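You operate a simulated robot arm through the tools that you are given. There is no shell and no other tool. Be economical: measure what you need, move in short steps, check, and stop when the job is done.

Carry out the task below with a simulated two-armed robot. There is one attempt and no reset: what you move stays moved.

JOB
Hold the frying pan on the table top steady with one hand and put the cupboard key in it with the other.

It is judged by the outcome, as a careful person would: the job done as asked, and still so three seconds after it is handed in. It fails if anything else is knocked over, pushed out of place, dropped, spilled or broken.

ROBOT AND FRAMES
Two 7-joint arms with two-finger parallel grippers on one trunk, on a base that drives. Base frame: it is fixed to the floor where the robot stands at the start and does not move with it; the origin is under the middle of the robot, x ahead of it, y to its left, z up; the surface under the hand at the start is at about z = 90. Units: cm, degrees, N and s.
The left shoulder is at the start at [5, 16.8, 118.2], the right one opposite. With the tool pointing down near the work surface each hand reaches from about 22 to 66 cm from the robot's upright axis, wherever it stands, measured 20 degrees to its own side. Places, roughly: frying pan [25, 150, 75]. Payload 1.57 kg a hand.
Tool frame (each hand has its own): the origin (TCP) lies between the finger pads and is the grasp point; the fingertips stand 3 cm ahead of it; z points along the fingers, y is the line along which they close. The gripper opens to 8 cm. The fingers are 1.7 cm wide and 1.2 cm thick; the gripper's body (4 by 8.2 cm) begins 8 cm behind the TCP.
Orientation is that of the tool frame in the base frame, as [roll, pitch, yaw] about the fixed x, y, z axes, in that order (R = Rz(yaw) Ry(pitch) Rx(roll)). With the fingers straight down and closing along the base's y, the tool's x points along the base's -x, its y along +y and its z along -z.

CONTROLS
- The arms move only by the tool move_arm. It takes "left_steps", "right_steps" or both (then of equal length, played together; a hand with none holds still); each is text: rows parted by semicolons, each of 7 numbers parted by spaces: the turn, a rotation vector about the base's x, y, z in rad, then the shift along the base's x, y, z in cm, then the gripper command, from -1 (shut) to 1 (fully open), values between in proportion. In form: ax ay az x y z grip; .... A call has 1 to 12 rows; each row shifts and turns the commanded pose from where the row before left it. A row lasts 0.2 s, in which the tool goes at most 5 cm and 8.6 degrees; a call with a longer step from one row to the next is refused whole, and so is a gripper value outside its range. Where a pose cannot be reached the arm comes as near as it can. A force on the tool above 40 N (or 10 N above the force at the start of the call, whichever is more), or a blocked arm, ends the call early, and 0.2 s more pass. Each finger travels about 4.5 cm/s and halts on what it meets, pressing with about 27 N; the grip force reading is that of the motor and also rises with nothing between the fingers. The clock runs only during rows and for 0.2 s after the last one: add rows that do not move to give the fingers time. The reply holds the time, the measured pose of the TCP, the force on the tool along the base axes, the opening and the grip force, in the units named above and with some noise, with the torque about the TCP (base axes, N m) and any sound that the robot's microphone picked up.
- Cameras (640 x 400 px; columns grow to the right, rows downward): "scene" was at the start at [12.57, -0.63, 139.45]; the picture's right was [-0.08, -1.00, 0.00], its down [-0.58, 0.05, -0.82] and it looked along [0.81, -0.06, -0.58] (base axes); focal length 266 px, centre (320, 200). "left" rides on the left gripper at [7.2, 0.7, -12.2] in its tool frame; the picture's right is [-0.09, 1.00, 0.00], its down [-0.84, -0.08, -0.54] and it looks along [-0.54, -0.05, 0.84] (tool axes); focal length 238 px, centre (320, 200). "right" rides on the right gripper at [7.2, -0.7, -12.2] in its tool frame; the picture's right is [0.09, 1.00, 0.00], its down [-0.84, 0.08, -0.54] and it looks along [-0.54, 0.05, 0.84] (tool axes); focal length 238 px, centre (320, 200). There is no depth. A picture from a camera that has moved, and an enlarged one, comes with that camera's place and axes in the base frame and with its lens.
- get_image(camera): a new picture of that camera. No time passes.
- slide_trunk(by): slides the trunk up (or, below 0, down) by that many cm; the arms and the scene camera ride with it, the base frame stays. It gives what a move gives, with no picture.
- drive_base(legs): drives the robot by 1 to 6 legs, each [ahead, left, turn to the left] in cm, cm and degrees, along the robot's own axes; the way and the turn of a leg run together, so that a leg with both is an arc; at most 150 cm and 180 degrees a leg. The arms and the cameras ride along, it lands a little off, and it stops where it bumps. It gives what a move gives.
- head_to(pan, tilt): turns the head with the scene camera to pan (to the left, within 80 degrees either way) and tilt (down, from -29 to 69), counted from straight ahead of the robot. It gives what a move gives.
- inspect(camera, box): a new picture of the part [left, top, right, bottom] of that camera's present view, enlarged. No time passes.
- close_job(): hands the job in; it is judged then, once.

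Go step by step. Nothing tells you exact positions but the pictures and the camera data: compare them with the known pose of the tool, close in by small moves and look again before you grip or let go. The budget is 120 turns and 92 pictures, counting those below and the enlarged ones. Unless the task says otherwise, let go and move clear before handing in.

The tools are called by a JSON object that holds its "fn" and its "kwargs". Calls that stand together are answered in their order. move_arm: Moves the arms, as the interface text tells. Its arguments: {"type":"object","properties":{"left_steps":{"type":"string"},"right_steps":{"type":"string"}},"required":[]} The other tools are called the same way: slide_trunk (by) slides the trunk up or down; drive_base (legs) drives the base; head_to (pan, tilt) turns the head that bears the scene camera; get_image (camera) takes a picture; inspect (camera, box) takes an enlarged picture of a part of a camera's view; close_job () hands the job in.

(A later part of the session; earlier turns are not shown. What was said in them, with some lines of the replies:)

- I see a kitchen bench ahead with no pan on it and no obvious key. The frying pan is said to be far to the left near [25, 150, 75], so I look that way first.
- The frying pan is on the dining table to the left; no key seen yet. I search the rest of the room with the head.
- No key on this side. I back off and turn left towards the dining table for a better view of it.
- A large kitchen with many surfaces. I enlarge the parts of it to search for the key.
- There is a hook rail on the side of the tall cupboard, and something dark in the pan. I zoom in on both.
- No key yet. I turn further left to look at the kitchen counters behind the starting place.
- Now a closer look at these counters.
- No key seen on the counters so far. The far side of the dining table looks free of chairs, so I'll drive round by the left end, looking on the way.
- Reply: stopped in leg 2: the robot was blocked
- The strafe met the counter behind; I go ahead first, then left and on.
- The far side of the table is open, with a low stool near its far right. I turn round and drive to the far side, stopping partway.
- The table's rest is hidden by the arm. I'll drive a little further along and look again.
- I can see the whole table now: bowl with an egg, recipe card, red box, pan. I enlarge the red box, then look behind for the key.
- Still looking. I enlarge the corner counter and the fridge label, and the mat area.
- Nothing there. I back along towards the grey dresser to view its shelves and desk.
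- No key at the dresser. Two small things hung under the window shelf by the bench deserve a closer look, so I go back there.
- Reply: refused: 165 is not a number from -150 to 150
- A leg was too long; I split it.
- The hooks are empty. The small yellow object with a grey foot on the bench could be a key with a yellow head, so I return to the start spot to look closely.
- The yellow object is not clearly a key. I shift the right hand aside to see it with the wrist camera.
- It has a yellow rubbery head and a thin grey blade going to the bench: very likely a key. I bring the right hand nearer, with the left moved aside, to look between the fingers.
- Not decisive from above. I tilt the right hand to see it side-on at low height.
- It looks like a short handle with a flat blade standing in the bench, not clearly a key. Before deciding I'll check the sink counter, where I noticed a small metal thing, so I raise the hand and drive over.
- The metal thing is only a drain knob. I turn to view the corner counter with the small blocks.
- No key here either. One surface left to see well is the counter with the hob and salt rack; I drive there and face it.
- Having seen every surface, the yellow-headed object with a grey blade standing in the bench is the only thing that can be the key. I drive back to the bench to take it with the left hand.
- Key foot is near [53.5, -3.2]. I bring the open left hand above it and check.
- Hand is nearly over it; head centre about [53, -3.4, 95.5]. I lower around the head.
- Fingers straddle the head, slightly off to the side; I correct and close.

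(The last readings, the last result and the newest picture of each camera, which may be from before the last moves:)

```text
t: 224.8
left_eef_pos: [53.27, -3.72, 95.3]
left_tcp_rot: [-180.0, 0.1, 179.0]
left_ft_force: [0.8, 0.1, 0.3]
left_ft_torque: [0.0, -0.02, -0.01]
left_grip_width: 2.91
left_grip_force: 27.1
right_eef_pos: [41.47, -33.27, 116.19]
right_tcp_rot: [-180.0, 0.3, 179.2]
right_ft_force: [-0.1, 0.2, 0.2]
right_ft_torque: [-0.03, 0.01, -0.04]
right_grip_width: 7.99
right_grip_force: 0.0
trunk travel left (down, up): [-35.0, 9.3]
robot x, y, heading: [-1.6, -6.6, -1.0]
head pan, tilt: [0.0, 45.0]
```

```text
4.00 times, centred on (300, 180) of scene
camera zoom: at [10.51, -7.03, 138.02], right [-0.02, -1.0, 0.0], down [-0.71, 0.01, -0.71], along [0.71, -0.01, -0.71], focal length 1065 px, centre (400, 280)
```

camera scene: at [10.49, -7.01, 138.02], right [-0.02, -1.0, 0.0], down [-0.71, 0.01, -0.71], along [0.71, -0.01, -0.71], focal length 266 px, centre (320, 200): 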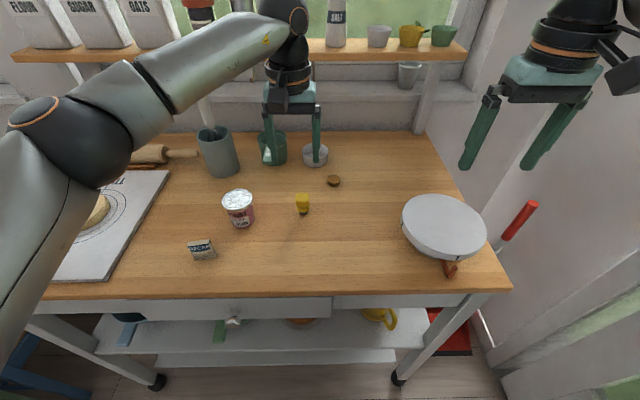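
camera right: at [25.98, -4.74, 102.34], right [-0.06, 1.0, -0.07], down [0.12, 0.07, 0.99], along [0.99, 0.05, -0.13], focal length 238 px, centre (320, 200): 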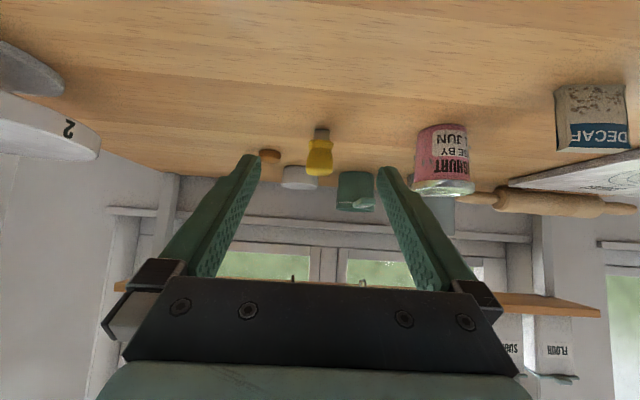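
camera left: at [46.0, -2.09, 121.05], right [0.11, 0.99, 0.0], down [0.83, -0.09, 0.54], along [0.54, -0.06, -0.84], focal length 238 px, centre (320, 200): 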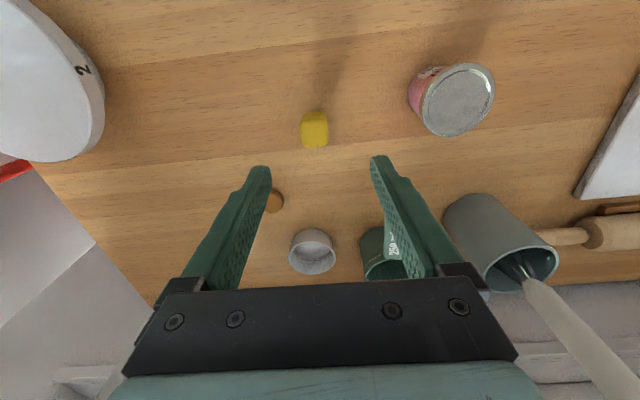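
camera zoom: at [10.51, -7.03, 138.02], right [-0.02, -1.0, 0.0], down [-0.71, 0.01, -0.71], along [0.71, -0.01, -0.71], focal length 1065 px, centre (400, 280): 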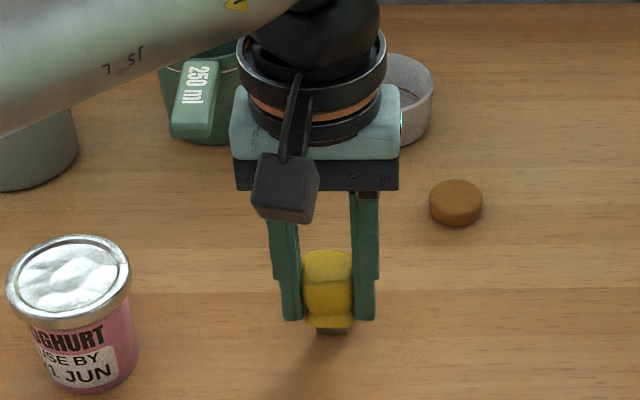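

Gripped at 2.9 cm. I lift it straight up a little and look.

{"fn": "move_arm", "kwargs": {"left_steps": "0 0 0 0 0 0 -1;0 0 0 0 0 1 -1;0 0 0 0 0 2 -1;0 0 0 0 0 2 -1;0 0 0 0 0 3 -1;0 0 0 0 0 4 -1;0 0 0 0 0 0 -1"}}

{"fn": "get_image", "kwargs": {"camera": "scene"}}

{"fn": "inspect", "kwargs": {"camera": "scene", "box": [250, 60, 370, 220]}}

```text
t: 226.4
left_eef_pos: [53.29, -3.8, 107.43]
left_tcp_rot: [-180.0, 0.1, 178.9]
left_ft_force: [0.2, 0.5, 0.5]
left_ft_torque: [-0.02, 0.05, 0.0]
left_grip_width: 2.89
left_grip_force: 27.2
right_eef_pos: [41.49, -33.4, 116.2]
right_tcp_rot: [-179.9, 0.2, 179.1]
right_ft_force: [-0.1, -0.2, -0.6]
right_ft_torque: [-0.02, -0.01, -0.02]
right_grip_width: 8.01
right_grip_force: 0.0
trunk travel left (down, up): [-35.0, 9.3]
robot x, y, heading: [-1.5, -7.03, -0.9]
head pan, tilt: [0.0, 45.0]
```

```text
21 pictures are left
camera scene: at [10.53, -7.02, 138.01], right [-0.02, -1.0, 0.0], down [-0.71, 0.01, -0.71], along [0.71, -0.01, -0.71], focal length 266 px, centre (320, 200)
```

scene: 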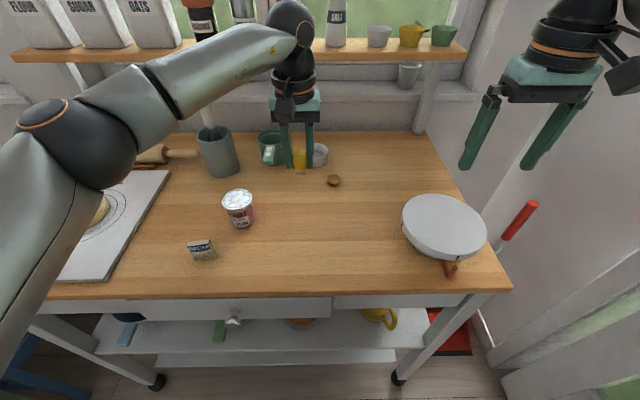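

```text
2.50 times, centred on (310, 140) of scene
camera zoom: at [10.53, -7.02, 138.01], right [-0.02, -1.0, 0.0], down [-0.71, 0.01, -0.71], along [0.71, -0.01, -0.71], focal length 665 px, centre (345, 350)
```

zoom: 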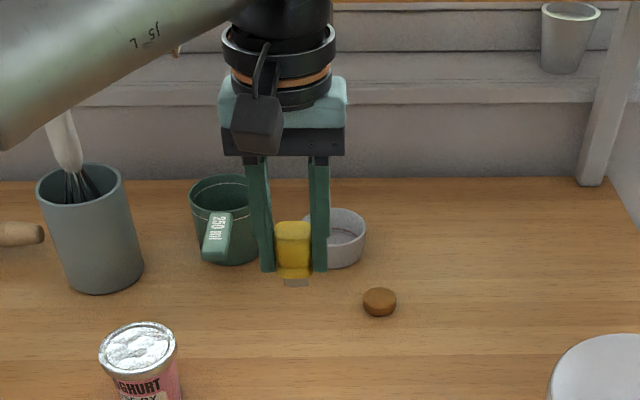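

It comes free: a small yellow handle with a short grey magnet-like end, a cupboard-lock key. I bring the hand back to a travel pose.

{"fn": "move_arm", "kwargs": {"left_steps": "0 0 0 0 0 4 -1;0 0 0 0 0 4 -1;0 0 0 -3 3.5 1.5 -1;0 0 0 -3 3.5 0 -1;0 0 0 -3 3.5 0 -1;0 0 0 -3 3.5 0 -1;0 0 0 -3 3.5 0 -1;0 0 0 0 0 0 -1"}}

{"fn": "drive_base", "kwargs": {"legs": [[-23, 0, 0], [0, 60, 1], [-75, 0, 0], [0, 100, 0], [0, 65, 0]]}}

```text
t: 228.2
left_eef_pos: [38.39, 13.54, 116.76]
left_tcp_rot: [180.0, 0.1, 179.0]
left_ft_force: [-0.6, -0.9, 0.2]
left_ft_torque: [0.04, 0.04, 0.01]
left_grip_width: 2.94
left_grip_force: 27.0
right_eef_pos: [41.51, -33.49, 115.95]
right_tcp_rot: [-179.9, 0.1, 179.0]
right_ft_force: [0.3, 0.1, -0.2]
right_ft_torque: [0.07, 0.03, 0.01]
right_grip_width: 7.97
right_grip_force: 0.1
trunk travel left (down, up): [-35.0, 9.3]
robot x, y, heading: [-1.59, -6.91, -0.9]
head pan, tilt: [0.0, 45.0]
```

```text
t: 253.5
left_eef_pos: [-57.8, 240.81, 116.7]
left_tcp_rot: [-179.9, 0.1, 179.3]
left_ft_force: [-0.1, 0.5, 0.3]
left_ft_torque: [0.01, 0.02, 0.0]
left_grip_width: 2.93
left_grip_force: 26.8
right_eef_pos: [-54.62, 193.93, 116.12]
right_tcp_rot: [179.9, 0.2, 179.4]
right_ft_force: [-0.7, -0.2, -1.0]
right_ft_torque: [0.03, 0.0, 0.03]
right_grip_width: 8.0
right_grip_force: 0.1
trunk travel left (down, up): [-35.0, 9.3]
robot x, y, heading: [-97.57, 220.41, -0.8]
head pan, tilt: [0.0, 45.0]
```

Key still gripped. Now I turn to face the table and go along its far side.

{"fn": "drive_base", "kwargs": {"legs": [[0, 0, -89], [0, 100, 0], [0, 22, 0]]}}

{"fn": "head_to", "kwargs": {"pan": 0, "tilt": 45}}

{"fn": "get_image", "kwargs": {"camera": "scene"}}

```text
t: 268.7
left_eef_pos: [44.24, 175.23, 116.7]
left_tcp_rot: [-179.9, 0.0, 87.6]
left_ft_force: [0.5, -0.7, -0.1]
left_ft_torque: [-0.01, 0.01, -0.01]
left_grip_width: 2.91
left_grip_force: 26.9
right_eef_pos: [-2.86, 173.4, 115.93]
right_tcp_rot: [-180.0, 0.1, 87.7]
right_ft_force: [0.4, 0.0, -0.2]
right_ft_torque: [0.02, 0.04, 0.02]
right_grip_width: 7.98
right_grip_force: 0.2
trunk travel left (down, up): [-35.0, 9.3]
robot x, y, heading: [24.99, 215.55, -92.5]
head pan, tilt: [0.0, 45.0]
```

```text
t: 269.3
left_eef_pos: [44.15, 175.21, 116.63]
left_tcp_rot: [-180.0, 0.1, 87.6]
left_ft_force: [0.1, -0.9, 0.6]
left_ft_torque: [0.01, 0.01, -0.03]
left_grip_width: 2.92
left_grip_force: 27.3
right_eef_pos: [-2.88, 173.32, 116.09]
right_tcp_rot: [-180.0, 0.1, 87.7]
right_ft_force: [0.2, 0.8, 0.6]
right_ft_torque: [0.02, 0.0, -0.01]
right_grip_width: 7.99
right_grip_force: 0.1
trunk travel left (down, up): [-35.0, 9.3]
robot x, y, heading: [24.88, 215.71, -92.2]
head pan, tilt: [0.0, 45.0]
```

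```text
19 pictures are left
camera scene: at [23.99, 203.48, 138.02], right [-1.0, 0.04, 0.0], down [0.03, 0.71, -0.71], along [-0.03, -0.71, -0.71], focal length 266 px, centre (320, 200)
```

scene: 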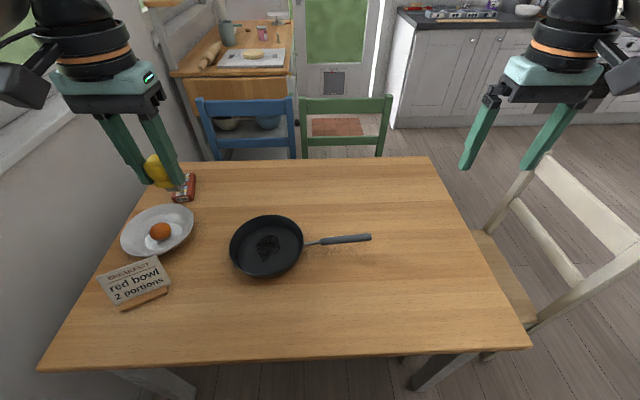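

The pan is at about [36.7, 159] with the handle grip along x from 8 to 22 at y ≈ 160.5. I turn the right hand 90° so that it closes across the handle, moving it above the handle.

{"fn": "move_arm", "kwargs": {"right_steps": "0 0 0.1465 1.6 -1.15 -1 1;0 0 0.1465 1.6 -1.15 -1 1;0 0 0.1465 1.6 -1.15 -1 1;0 0 0.1465 1.6 -1.15 -1 1;0 0 0.1465 1.6 -1.15 -1 1;0 0 0.1465 1.6 -1.15 -1 1;0 0 0.1465 1.6 -1.15 -1 1;0 0 0.1465 1.6 -1.15 -1 1;0 0 0.1465 1.6 -1.15 -1 1;0 0 0.1465 1.6 -1.15 -1 1;0 0 0.1465 1.6 -1.15 -1 1;0 0 0 0 0 0 1"}}

{"fn": "get_image", "kwargs": {"camera": "right"}}

{"fn": "get_image", "kwargs": {"camera": "scene"}}

```text
t: 271.9
left_eef_pos: [44.13, 175.11, 116.71]
left_tcp_rot: [-180.0, 0.1, 87.6]
left_ft_force: [0.0, 0.3, -0.3]
left_ft_torque: [0.0, 0.02, -0.01]
left_grip_width: 2.93
left_grip_force: 27.0
right_eef_pos: [8.5, 172.76, 107.49]
right_tcp_rot: [177.7, 2.5, 144.1]
right_ft_force: [0.5, -0.8, 0.7]
right_ft_torque: [0.0, -0.01, 0.03]
right_grip_width: 8.0
right_grip_force: 0.0
right hand out of reach, approached as far as the arm can: row 6, 7, 8, 9, 10, 11
trunk travel left (down, up): [-35.0, 9.3]
robot x, y, heading: [24.96, 215.34, -92.4]
head pan, tilt: [0.0, 45.0]
```

```text
18 pictures are left
camera right: at [1.65, 176.45, 119.27], right [0.51, 0.86, 0.03], down [0.69, -0.43, 0.58], along [0.51, -0.27, -0.81], focal length 238 px, centre (320, 200)
```

right: 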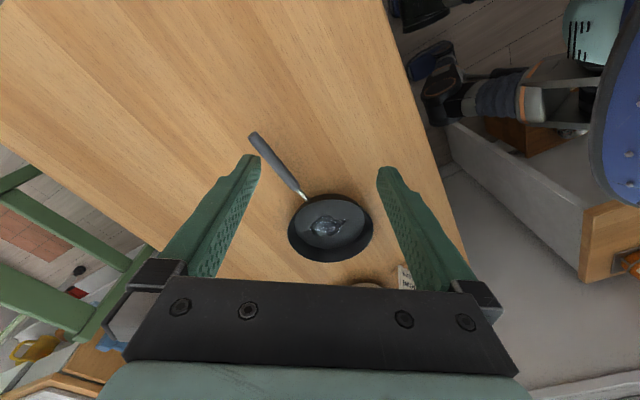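

```text
17 pictures are left
camera scene: at [23.96, 203.49, 138.02], right [-1.0, 0.04, 0.0], down [0.03, 0.71, -0.71], along [-0.03, -0.71, -0.71], focal length 266 px, centre (320, 200)
```

scene: 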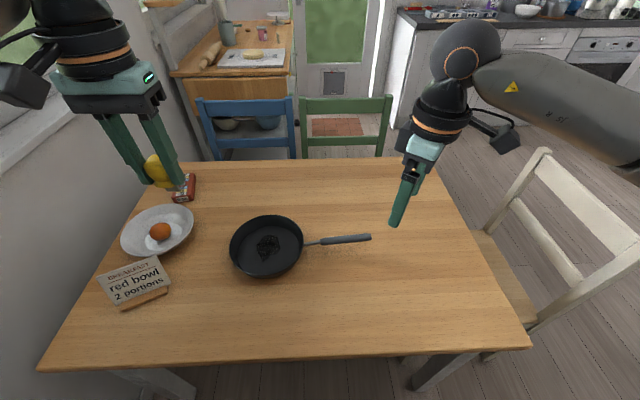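

The wrist cannot turn that far this way; I turn it the other way, back at a safe height.

{"fn": "move_arm", "kwargs": {"right_steps": "0 0 -0.147 0 0 0 1;0 0 -0.147 0 0 0 1;0 0 -0.147 0 0 0 1;0 0 -0.147 0 0 0 1;0 0 -0.147 0 0 0 1;0 0 -0.147 0 0 0 1;0 0 -0.147 0 0 0 1;0 0 -0.147 0 0 0 1;0 0 -0.147 0 0 0 1;0 0 -0.147 0 0 0 1;0 0 -0.147 0 0 0 1;0 0 0 0 0 0 1"}}

```text
t: 274.5
left_eef_pos: [44.19, 175.26, 116.68]
left_tcp_rot: [-180.0, 0.1, 87.6]
left_ft_force: [0.0, 0.7, 0.1]
left_ft_torque: [0.02, -0.02, 0.02]
left_grip_width: 2.93
left_grip_force: 26.9
right_eef_pos: [8.3, 172.83, 107.35]
right_tcp_rot: [177.9, 2.4, 51.4]
right_ft_force: [-0.3, 0.8, 0.4]
right_ft_torque: [-0.02, 0.01, 0.02]
right_grip_width: 7.99
right_grip_force: 0.1
trunk travel left (down, up): [-35.0, 9.3]
robot x, y, heading: [24.79, 215.48, -92.6]
head pan, tilt: [0.0, 45.0]
```

{"fn": "move_arm", "kwargs": {"right_steps": "0 0 -0.147 0 0 0 1;0 0 -0.147 0 0 0 1;0 0 -0.147 0 0 0 1;0 0 -0.147 0 0 0 1;0 0 -0.147 0 0 0 1;0 0 -0.147 0 0 0 1;0 0 0 1.7 -3 -2 1;0 0 0 1.7 -3 -2 1;0 0 0 1.7 -3 -2 1;0 0 0 1.6 -3.2 -2 1;0 0 0 0 0 0 1"}}

{"fn": "get_image", "kwargs": {"camera": "right"}}

{"fn": "get_image", "kwargs": {"camera": "scene"}}

```text
t: 276.9
left_eef_pos: [44.16, 175.13, 116.69]
left_tcp_rot: [180.0, 0.1, 87.6]
left_ft_force: [0.5, 0.2, -0.4]
left_ft_torque: [0.03, 0.0, -0.01]
left_grip_width: 2.92
left_grip_force: 27.0
right_eef_pos: [14.99, 160.41, 99.38]
right_tcp_rot: [178.0, 2.4, 1.0]
right_ft_force: [0.5, 0.2, 0.0]
right_ft_torque: [0.0, -0.02, 0.04]
right_grip_width: 8.02
right_grip_force: 0.0
trunk travel left (down, up): [-35.0, 9.3]
robot x, y, heading: [24.47, 215.71, -92.3]
head pan, tilt: [0.0, 45.0]
```

```text
16 pictures are left
camera right: at [22.8, 161.75, 111.28], right [0.11, -0.99, 0.03], down [-0.81, -0.07, 0.58], along [-0.57, -0.09, -0.81], focal length 238 px, centre (320, 200)
```

right: 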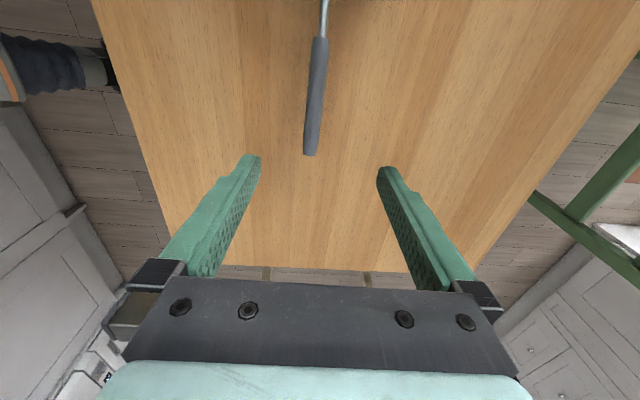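

```text
15 pictures are left
camera scene: at [23.96, 203.5, 138.02], right [-1.0, 0.04, 0.0], down [0.03, 0.71, -0.71], along [-0.03, -0.71, -0.71], focal length 266 px, centre (320, 200)
```

scene: 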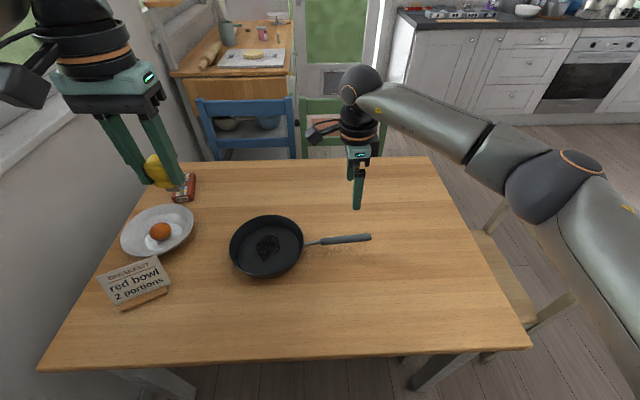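

The handle runs under the right fingers at y ≈ 160.5, z ≈ 79. I lower the open hand over it.

{"fn": "move_arm", "kwargs": {"right_steps": "0 0 0 -0.4 0.05 -4 1;0 0 0 -0.4 0.05 -4 1;0 0 0 -0.4 0.05 -4 1;0 0 0 -0.4 0 -4 1;0 0 0 -0.4 0 -2 1;0 0 0 0 0 0 1"}}

{"fn": "inspect", "kwargs": {"camera": "right", "box": [200, 0, 440, 200]}}

{"fn": "inspect", "kwargs": {"camera": "scene", "box": [220, 160, 420, 290]}}

```text
t: 278.3
left_eef_pos: [44.29, 175.22, 116.68]
left_tcp_rot: [179.9, 0.1, 87.7]
left_ft_force: [0.9, 0.6, -0.7]
left_ft_torque: [0.01, 0.01, 0.0]
left_grip_width: 2.92
left_grip_force: 26.8
right_eef_pos: [12.94, 160.61, 81.24]
right_tcp_rot: [177.8, 2.4, 1.0]
right_ft_force: [0.9, -0.2, -0.8]
right_ft_torque: [0.0, 0.01, 0.03]
right_grip_width: 7.99
right_grip_force: 0.1
trunk travel left (down, up): [-35.0, 9.3]
robot x, y, heading: [24.75, 215.48, -92.5]
head pan, tilt: [0.0, 45.0]
```

```text
2.00 times, centred on (320, 100) of right
camera zoom: at [20.75, 161.92, 93.17], right [0.11, -0.99, 0.03], down [-0.81, -0.07, 0.58], along [-0.57, -0.09, -0.81], focal length 477 px, centre (320, 400)
```

zoom: 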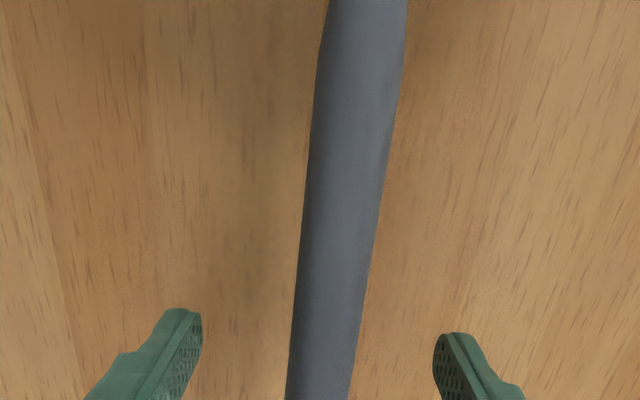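

```text
3.08 times, centred on (320, 225) of scene
camera zoom: at [24.0, 203.48, 138.02], right [-1.0, 0.04, 0.0], down [0.03, 0.71, -0.71], along [-0.03, -0.71, -0.71], focal length 819 px, centre (320, 123)
```

zoom: 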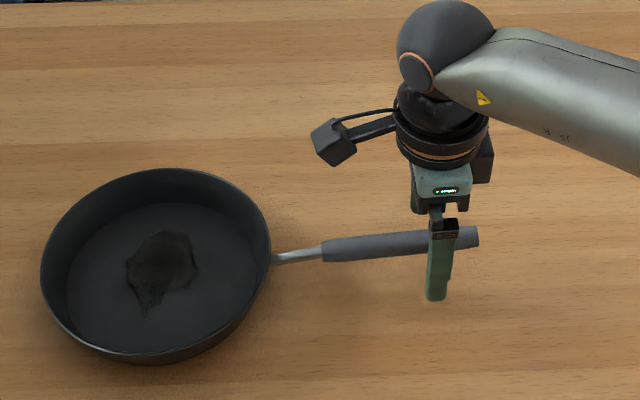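

Well centred. I lower slightly and close on the handle.

{"fn": "move_arm", "kwargs": {"right_steps": "0 0 0 0 0 -1.4 1;0 0 0 0 0 0 0.5;0 0 0 0 0 0 0;0 0 0 0 0 0 -0.4;0 0 0 0 0 0 -0.7;0 0 0 0 0 0 -0.9;0 0 0 0 0 0 -1;0 0 0 0 0 0 -1"}}

{"fn": "inspect", "kwargs": {"camera": "scene", "box": [220, 160, 420, 290]}}

```text
t: 280.1
left_eef_pos: [44.11, 175.2, 116.68]
left_tcp_rot: [-179.9, 0.2, 87.5]
left_ft_force: [-1.6, -0.1, -0.4]
left_ft_torque: [0.01, -0.03, 0.0]
left_grip_width: 2.91
left_grip_force: 26.9
right_eef_pos: [13.14, 160.61, 79.82]
right_tcp_rot: [177.8, 2.4, 1.0]
right_ft_force: [0.2, -2.9, 0.0]
right_ft_torque: [0.01, 0.01, -0.37]
right_grip_width: 2.42
right_grip_force: 27.3
trunk travel left (down, up): [-35.0, 9.3]
robot x, y, heading: [24.83, 215.49, -92.5]
head pan, tilt: [0.0, 45.0]
```

```text
3.08 times, centred on (320, 225) of scene
camera zoom: at [24.0, 203.46, 138.01], right [-1.0, 0.04, 0.0], down [0.03, 0.71, -0.71], along [-0.03, -0.71, -0.71], focal length 819 px, centre (320, 123)
```

zoom: 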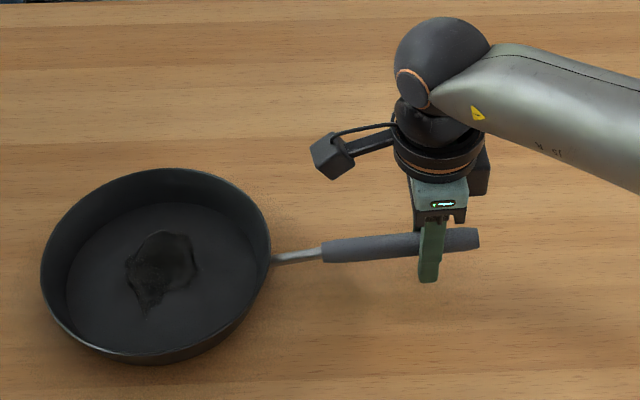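

The handle is held (2.4 cm). Now the left hand carries the key over the pan.

{"fn": "move_arm", "kwargs": {"left_steps": "0 0 0 -1.4 -3.05 -2 -1;0 0 0 -1.4 -3.05 -2 -1;0 0 0 -1.4 -3.05 -2 -1;0 0 0 -1.4 -3.05 -2 -1;0 0 0 0 0 -4 -1;0 0 0 0 0 -4 -1;0 0 0 0 0 -4 -1;0 0 0 0 0 -4 -1;0 0 0 0 0 0 -1", "right_steps": "0 0 0 0 0 0 -1;0 0 0 0 0 0 -1;0 0 0 0 0 0 -1;0 0 0 0 0 0 -1;0 0 0 0 0 0 -1;0 0 0 0 0 0 -1;0 0 0 0 0 0 -1;0 0 0 0 0 0 -1;0 0 0 0 0 0 -1"}}

{"fn": "get_image", "kwargs": {"camera": "left"}}

{"fn": "get_image", "kwargs": {"camera": "scene"}}

```text
t: 282.1
left_eef_pos: [38.47, 162.85, 92.47]
left_tcp_rot: [-179.9, 0.1, 87.6]
left_ft_force: [0.5, 0.1, 0.2]
left_ft_torque: [0.01, -0.01, 0.0]
left_grip_width: 2.93
left_grip_force: 27.2
right_eef_pos: [13.03, 160.65, 79.84]
right_tcp_rot: [177.9, 2.5, 1.0]
right_ft_force: [-0.2, -2.6, 0.3]
right_ft_torque: [-0.09, 0.0, -0.38]
right_grip_width: 2.41
right_grip_force: 26.6
trunk travel left (down, up): [-35.0, 9.3]
robot x, y, heading: [24.65, 215.73, -92.7]
head pan, tilt: [0.0, 45.0]
```

```text
11 pictures are left
camera left: at [39.36, 170.05, 104.82], right [0.99, -0.13, 0.0], down [-0.11, -0.83, 0.54], along [-0.07, -0.54, -0.84], focal length 238 px, centre (320, 200)
```

left: 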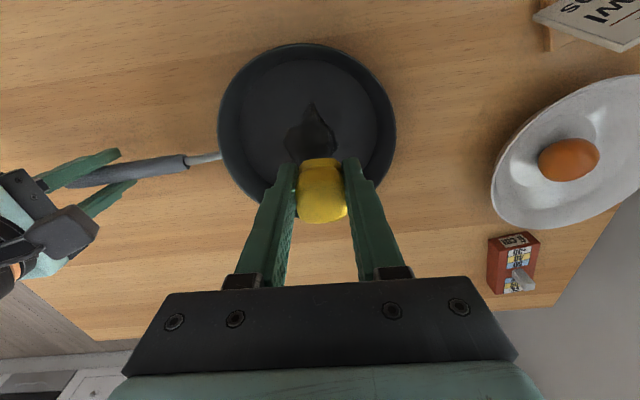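

```text
10 pictures are left
camera scene: at [23.99, 203.46, 138.01], right [-1.0, 0.04, 0.0], down [0.03, 0.71, -0.71], along [-0.03, -0.71, -0.71], focal length 266 px, centre (320, 200)
```

scene: 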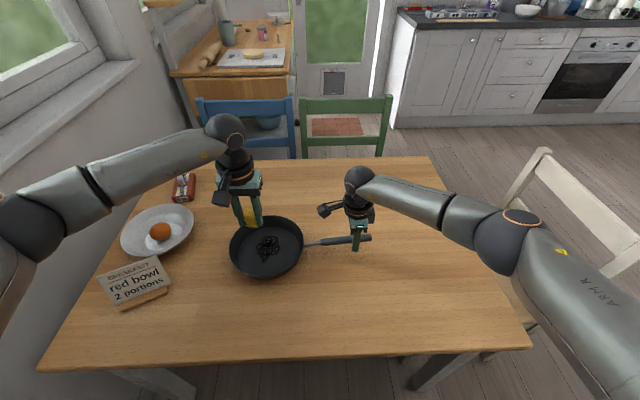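

The key is over the pan near its centre. I lower it into the pan, slowly at the end.

{"fn": "move_arm", "kwargs": {"left_steps": "0 0 0 0.3 1 -3 -1;0 0 0 0 0 -3 -1;0 0 0 0 0 -2 -1;0 0 0 0 0 -1 -1;0 0 0 0 0 -0.7 -1;0 0 0 0 0 0 -1", "right_steps": "0 0 0 0 0 0 -1;0 0 0 0 0 0 -1;0 0 0 0 0 0 -1;0 0 0 0 0 0 -1;0 0 0 0 0 0 -1;0 0 0 0 0 0 -1"}}

{"fn": "inspect", "kwargs": {"camera": "scene", "box": [200, 170, 340, 290]}}

```text
t: 283.5
left_eef_pos: [38.9, 163.88, 83.02]
left_tcp_rot: [180.0, 0.1, 87.6]
left_ft_force: [-0.1, -0.9, -0.6]
left_ft_torque: [-0.02, 0.0, -0.04]
left_grip_width: 2.93
left_grip_force: 26.6
right_eef_pos: [13.05, 160.74, 79.84]
right_tcp_rot: [177.9, 2.4, 0.9]
right_ft_force: [0.1, -1.1, 0.2]
right_ft_torque: [-0.03, 0.0, -0.42]
right_grip_width: 2.38
right_grip_force: 27.3
trunk travel left (down, up): [-35.0, 9.3]
robot x, y, heading: [24.83, 215.59, -92.5]
head pan, tilt: [0.0, 45.0]
```

```text
3.33 times, centred on (270, 230) of scene
camera zoom: at [23.99, 203.46, 138.01], right [-1.0, 0.04, 0.0], down [0.03, 0.71, -0.71], along [-0.03, -0.71, -0.71], focal length 887 px, centre (487, 100)
```

zoom: 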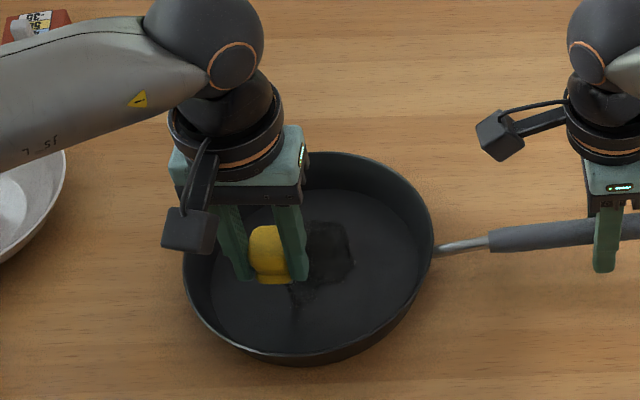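

{"fn": "move_arm", "kwargs": {"left_steps": "0 0 0 -1 0 0 -1;0 0 0 0 0 -0.4 -1;0 0 0 0 0 -0.4 -1;0 0 0 0 0 -0.3 -1;0 0 0 0 0 -0.3 -1;0 0 0 0 0 0 -1", "right_steps": "0 0 0 0 0 0 -1;0 0 0 0 0 0 -1;0 0 0 0 0 0 -1;0 0 0 0 0 0 -1;0 0 0 0 0 0 -1;0 0 0 0 0 0 -1"}}

```text
t: 284.9
left_eef_pos: [38.0, 163.96, 81.58]
left_tcp_rot: [180.0, 0.0, 87.6]
left_ft_force: [-0.2, 0.4, -0.8]
left_ft_torque: [-0.02, 0.0, 0.01]
left_grip_width: 2.94
left_grip_force: 26.7
right_eef_pos: [13.05, 160.65, 79.97]
right_tcp_rot: [178.0, 2.3, 1.0]
right_ft_force: [-0.2, -2.3, 1.3]
right_ft_torque: [-0.06, -0.02, -0.41]
right_grip_width: 2.4
right_grip_force: 27.1
trunk travel left (down, up): [-35.0, 9.3]
robot x, y, heading: [24.99, 215.91, -92.5]
head pan, tilt: [0.0, 45.0]
```

No contact yet; a few finer steps down.

{"fn": "move_arm", "kwargs": {"left_steps": "0 0 0 0 0 -0.3 -1;0 0 0 0 0 -0.3 -1;0 0 0 0 0 -0.3 -1;0 0 0 0 0 0 -1", "right_steps": "0 0 0 0 0 0 -1;0 0 0 0 0 0 -1;0 0 0 0 0 0 -1;0 0 0 0 0 0 -1"}}

{"fn": "inspect", "kwargs": {"camera": "scene", "box": [220, 190, 320, 290]}}

```text
t: 285.9
left_eef_pos: [37.79, 163.91, 80.7]
left_tcp_rot: [-179.9, 0.3, 87.6]
left_ft_force: [-0.1, 2.1, 6.6]
left_ft_torque: [0.01, -0.06, 0.03]
left_grip_width: 2.92
left_grip_force: 26.3
right_eef_pos: [12.99, 160.83, 79.94]
right_tcp_rot: [177.8, 2.4, 0.9]
right_ft_force: [-0.3, -4.0, -0.7]
right_ft_torque: [-0.05, 0.14, -0.57]
right_grip_width: 2.4
right_grip_force: 26.7
trunk travel left (down, up): [-35.0, 9.3]
robot x, y, heading: [24.78, 215.57, -92.5]
head pan, tilt: [0.0, 45.0]
```

```text
4.00 times, centred on (270, 240) of scene
camera zoom: at [23.99, 203.52, 138.03], right [-1.0, 0.04, 0.0], down [0.03, 0.71, -0.71], along [-0.03, -0.71, -0.71], focal length 1065 px, centre (520, 40)
```

zoom: 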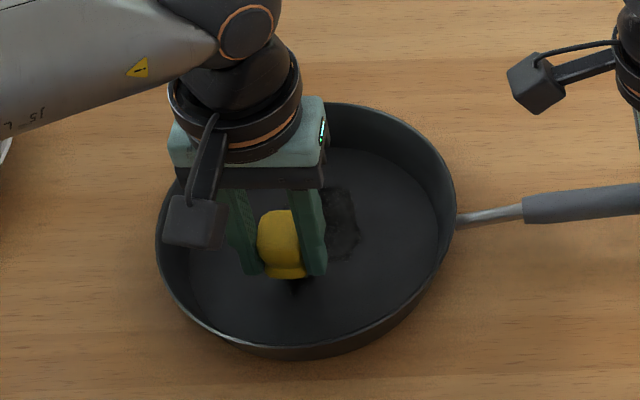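

The key touches the pan floor. I ease off, open gently and go straight up.

{"fn": "move_arm", "kwargs": {"left_steps": "0 0 0 0 0 0.1 -0.3;0 0 0 0 0 0 -0.1;0 0 0 0 0 0 0.1;0 0 0 0 0 0 0.25;0 0 0 0 0 0 0.25;0 0 0 0 0 1 0.25;0 0 0 0 0 2 0.25;0 0 0 0 0 3 0.25;0 0 0 0 0 4 0.25;0 0 0 0 0 4 0.25;0 0 0 0 0 0 0.25", "right_steps": "0 0 0 0 0 0 -1;0 0 0 0 0 0 -1;0 0 0 0 0 0 -1;0 0 0 0 0 0 -1;0 0 0 0 0 0 -1;0 0 0 0 0 0 -1;0 0 0 0 0 0 -1;0 0 0 0 0 0 -1;0 0 0 0 0 0 -1;0 0 0 0 0 0 -1;0 0 0 0 0 0 -1"}}

{"fn": "get_image", "kwargs": {"camera": "left"}}

```text
t: 288.3
left_eef_pos: [38.15, 163.95, 95.05]
left_tcp_rot: [180.0, 0.1, 87.6]
left_ft_force: [-0.8, -0.1, -0.6]
left_ft_torque: [0.03, 0.02, 0.03]
left_grip_width: 5.0
left_grip_force: 0.0
right_eef_pos: [13.09, 160.66, 79.83]
right_tcp_rot: [177.8, 2.4, 1.0]
right_ft_force: [-1.0, -0.1, 0.3]
right_ft_torque: [-0.09, -0.06, -0.31]
right_grip_width: 2.4
right_grip_force: 27.1
trunk travel left (down, up): [-35.0, 9.3]
robot x, y, heading: [24.8, 215.66, -92.4]
head pan, tilt: [0.0, 45.0]
```

```text
7 pictures are left
camera left: at [38.98, 171.3, 107.21], right [0.99, -0.13, 0.0], down [-0.11, -0.83, 0.54], along [-0.07, -0.54, -0.84], focal length 238 px, centre (320, 200)
```

left: 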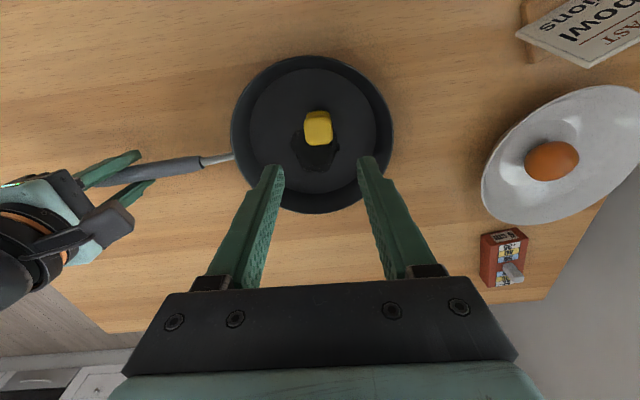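

The key stands in the pan. The left hand moves clear, then the right lets go of the handle and rises.

{"fn": "move_arm", "kwargs": {"left_steps": "0 0 0 0 1 4 0.25;0 0 0 0 2 4 0.25;0 0 0 0 3 4 0.25;0 0 0 1 3 4 0.25;0 0 0 0 0 0 0.25;0 0 0 0 0 0 0.25;0 0 0 0 0 0 0.25;0 0 0 0 0 0 0.25;0 0 0 0 0 0 0.25;0 0 0 0 0 0 0.25;0 0 0 0 0 0 0.25;0 0 0 0 0 0 0.25", "right_steps": "0 0 0 0 0 0 -1;0 0 0 0 0 0 -1;0 0 0 0 0 0 -1;0 0 0 0 0 0 -0.4;0 0 0 0 0 0 -0.2;0 0 0 0 0 0 0.2;0 0 0 0 0 0 0.6;0 0 0 0 0 0 1;0 0 0 0 0 0 1;0 0 0 0 0 1 1;0 0 0 0 0 3 1;0 0 0 0 0 4 1"}}

{"fn": "move_arm", "kwargs": {"right_steps": "0 0 0 0 0 4 1;0 0 0 -1 1 4 1;0 0 0 -2 2 4 1;0 0 0 -2 2 4 1;0 0 0 0 0 0 1"}}

{"fn": "get_image", "kwargs": {"camera": "scene"}}

{"fn": "inspect", "kwargs": {"camera": "scene", "box": [210, 190, 390, 300]}}

```text
refused: row 4 steps farther than a row can; nothing moved
```

```text
t: 289.5
left_eef_pos: [38.14, 163.86, 95.01]
left_tcp_rot: [179.9, 0.1, 87.5]
left_ft_force: [1.0, 0.3, -0.2]
left_ft_torque: [0.03, -0.01, -0.01]
left_grip_width: 5.01
left_grip_force: 0.1
right_eef_pos: [8.12, 165.94, 96.2]
right_tcp_rot: [177.8, 2.4, 1.0]
right_ft_force: [-1.2, 0.4, -0.2]
right_ft_torque: [0.02, 0.02, -0.01]
right_grip_width: 8.0
right_grip_force: 0.0
trunk travel left (down, up): [-35.0, 9.3]
robot x, y, heading: [24.43, 215.24, -92.5]
head pan, tilt: [0.0, 45.0]
```

```text
6 pictures are left
camera scene: at [24.0, 203.46, 138.01], right [-1.0, 0.04, 0.0], down [0.03, 0.71, -0.71], along [-0.03, -0.71, -0.71], focal length 266 px, centre (320, 200)
```

scene: 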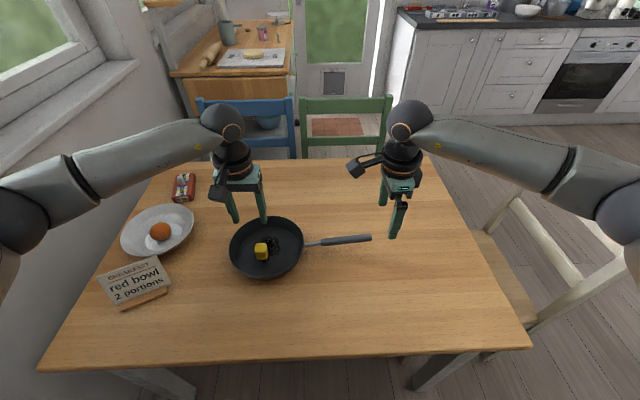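

```text
3.56 times, centred on (300, 245) of scene
camera zoom: at [24.0, 203.46, 138.01], right [-1.0, 0.04, 0.0], down [0.03, 0.71, -0.71], along [-0.03, -0.71, -0.71], focal length 946 px, centre (391, 40)
```

zoom: 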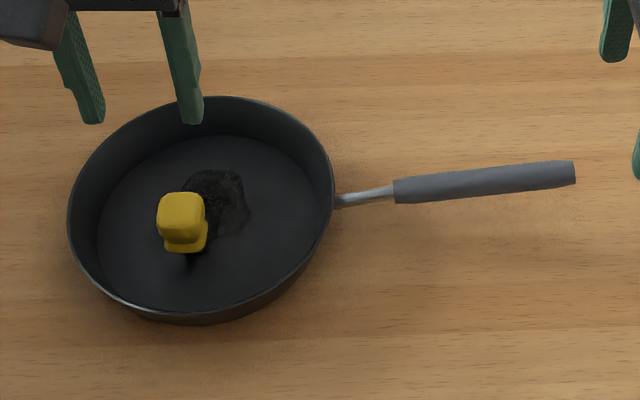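

The first call was refused and the right hand let go while rising. The pan still sits where it was with the key in it. I raise the left hand clear.

{"fn": "move_arm", "kwargs": {"left_steps": "0 0 0 0 0 4 0.25;0 0 0 0 2 4 0.25;0 0 0 0 2 4 0.25;0 0 0 0 2 4 0.25;0 0 0 0 3 2 0.25;0 0 0 0 0 0 0.25", "right_steps": "0 0 0 0 0 4 1;0 0 0 0 0 4 1;0 0 0 0 2 3 1;0 0 0 0 2 3 1;0 0 0 0 0 0 1;0 0 0 0 0 0 1"}}

{"fn": "get_image", "kwargs": {"camera": "scene"}}

```text
t: 290.9
left_eef_pos: [38.0, 173.01, 113.1]
left_tcp_rot: [-179.9, 0.2, 87.6]
left_ft_force: [0.1, -0.1, -0.3]
left_ft_torque: [-0.02, 0.0, -0.03]
left_grip_width: 5.0
left_grip_force: 0.2
right_eef_pos: [8.18, 170.08, 110.22]
right_tcp_rot: [177.9, 2.4, 1.0]
right_ft_force: [-0.9, -0.5, 0.0]
right_ft_torque: [0.0, 0.01, 0.01]
right_grip_width: 8.0
right_grip_force: 0.1
trunk travel left (down, up): [-35.0, 9.3]
robot x, y, heading: [24.59, 215.64, -92.5]
head pan, tilt: [0.0, 45.0]
```

```text
4 pictures are left
camera scene: at [23.99, 203.47, 138.01], right [-1.0, 0.04, 0.0], down [0.03, 0.71, -0.71], along [-0.03, -0.71, -0.71], focal length 266 px, centre (320, 200)
```

scene: 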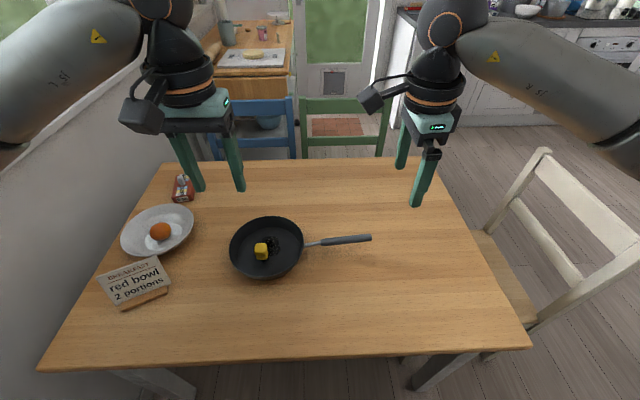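

The key stands in the pan, the pan is in place, and both hands are clear. I hand the job in.

{"fn": "close_job", "kwargs": {}}

```text
The job is handed in.
```

I held the frying pan by its handle with the right hand, put the yellow-headed key from the bench into it with the left, and handed the job in with both hands clear.

- **Which object is the key:** I'm not certain it was the right one. Nothing I could see was labelled as a key. I took the small yellow handle with a short grey end because it was the only thing I found that could be one. I didn't open any drawers or cupboards.
- **Letting go of the pan:** one arm move was refused, so the right hand opened while it was already rising instead of before. In the pictures afterwards the pan is where it was and the key is still standing in it.
- **One bump:** early on, the base was blocked, most likely by the kitchen counter. I saw nothing out of place there later.
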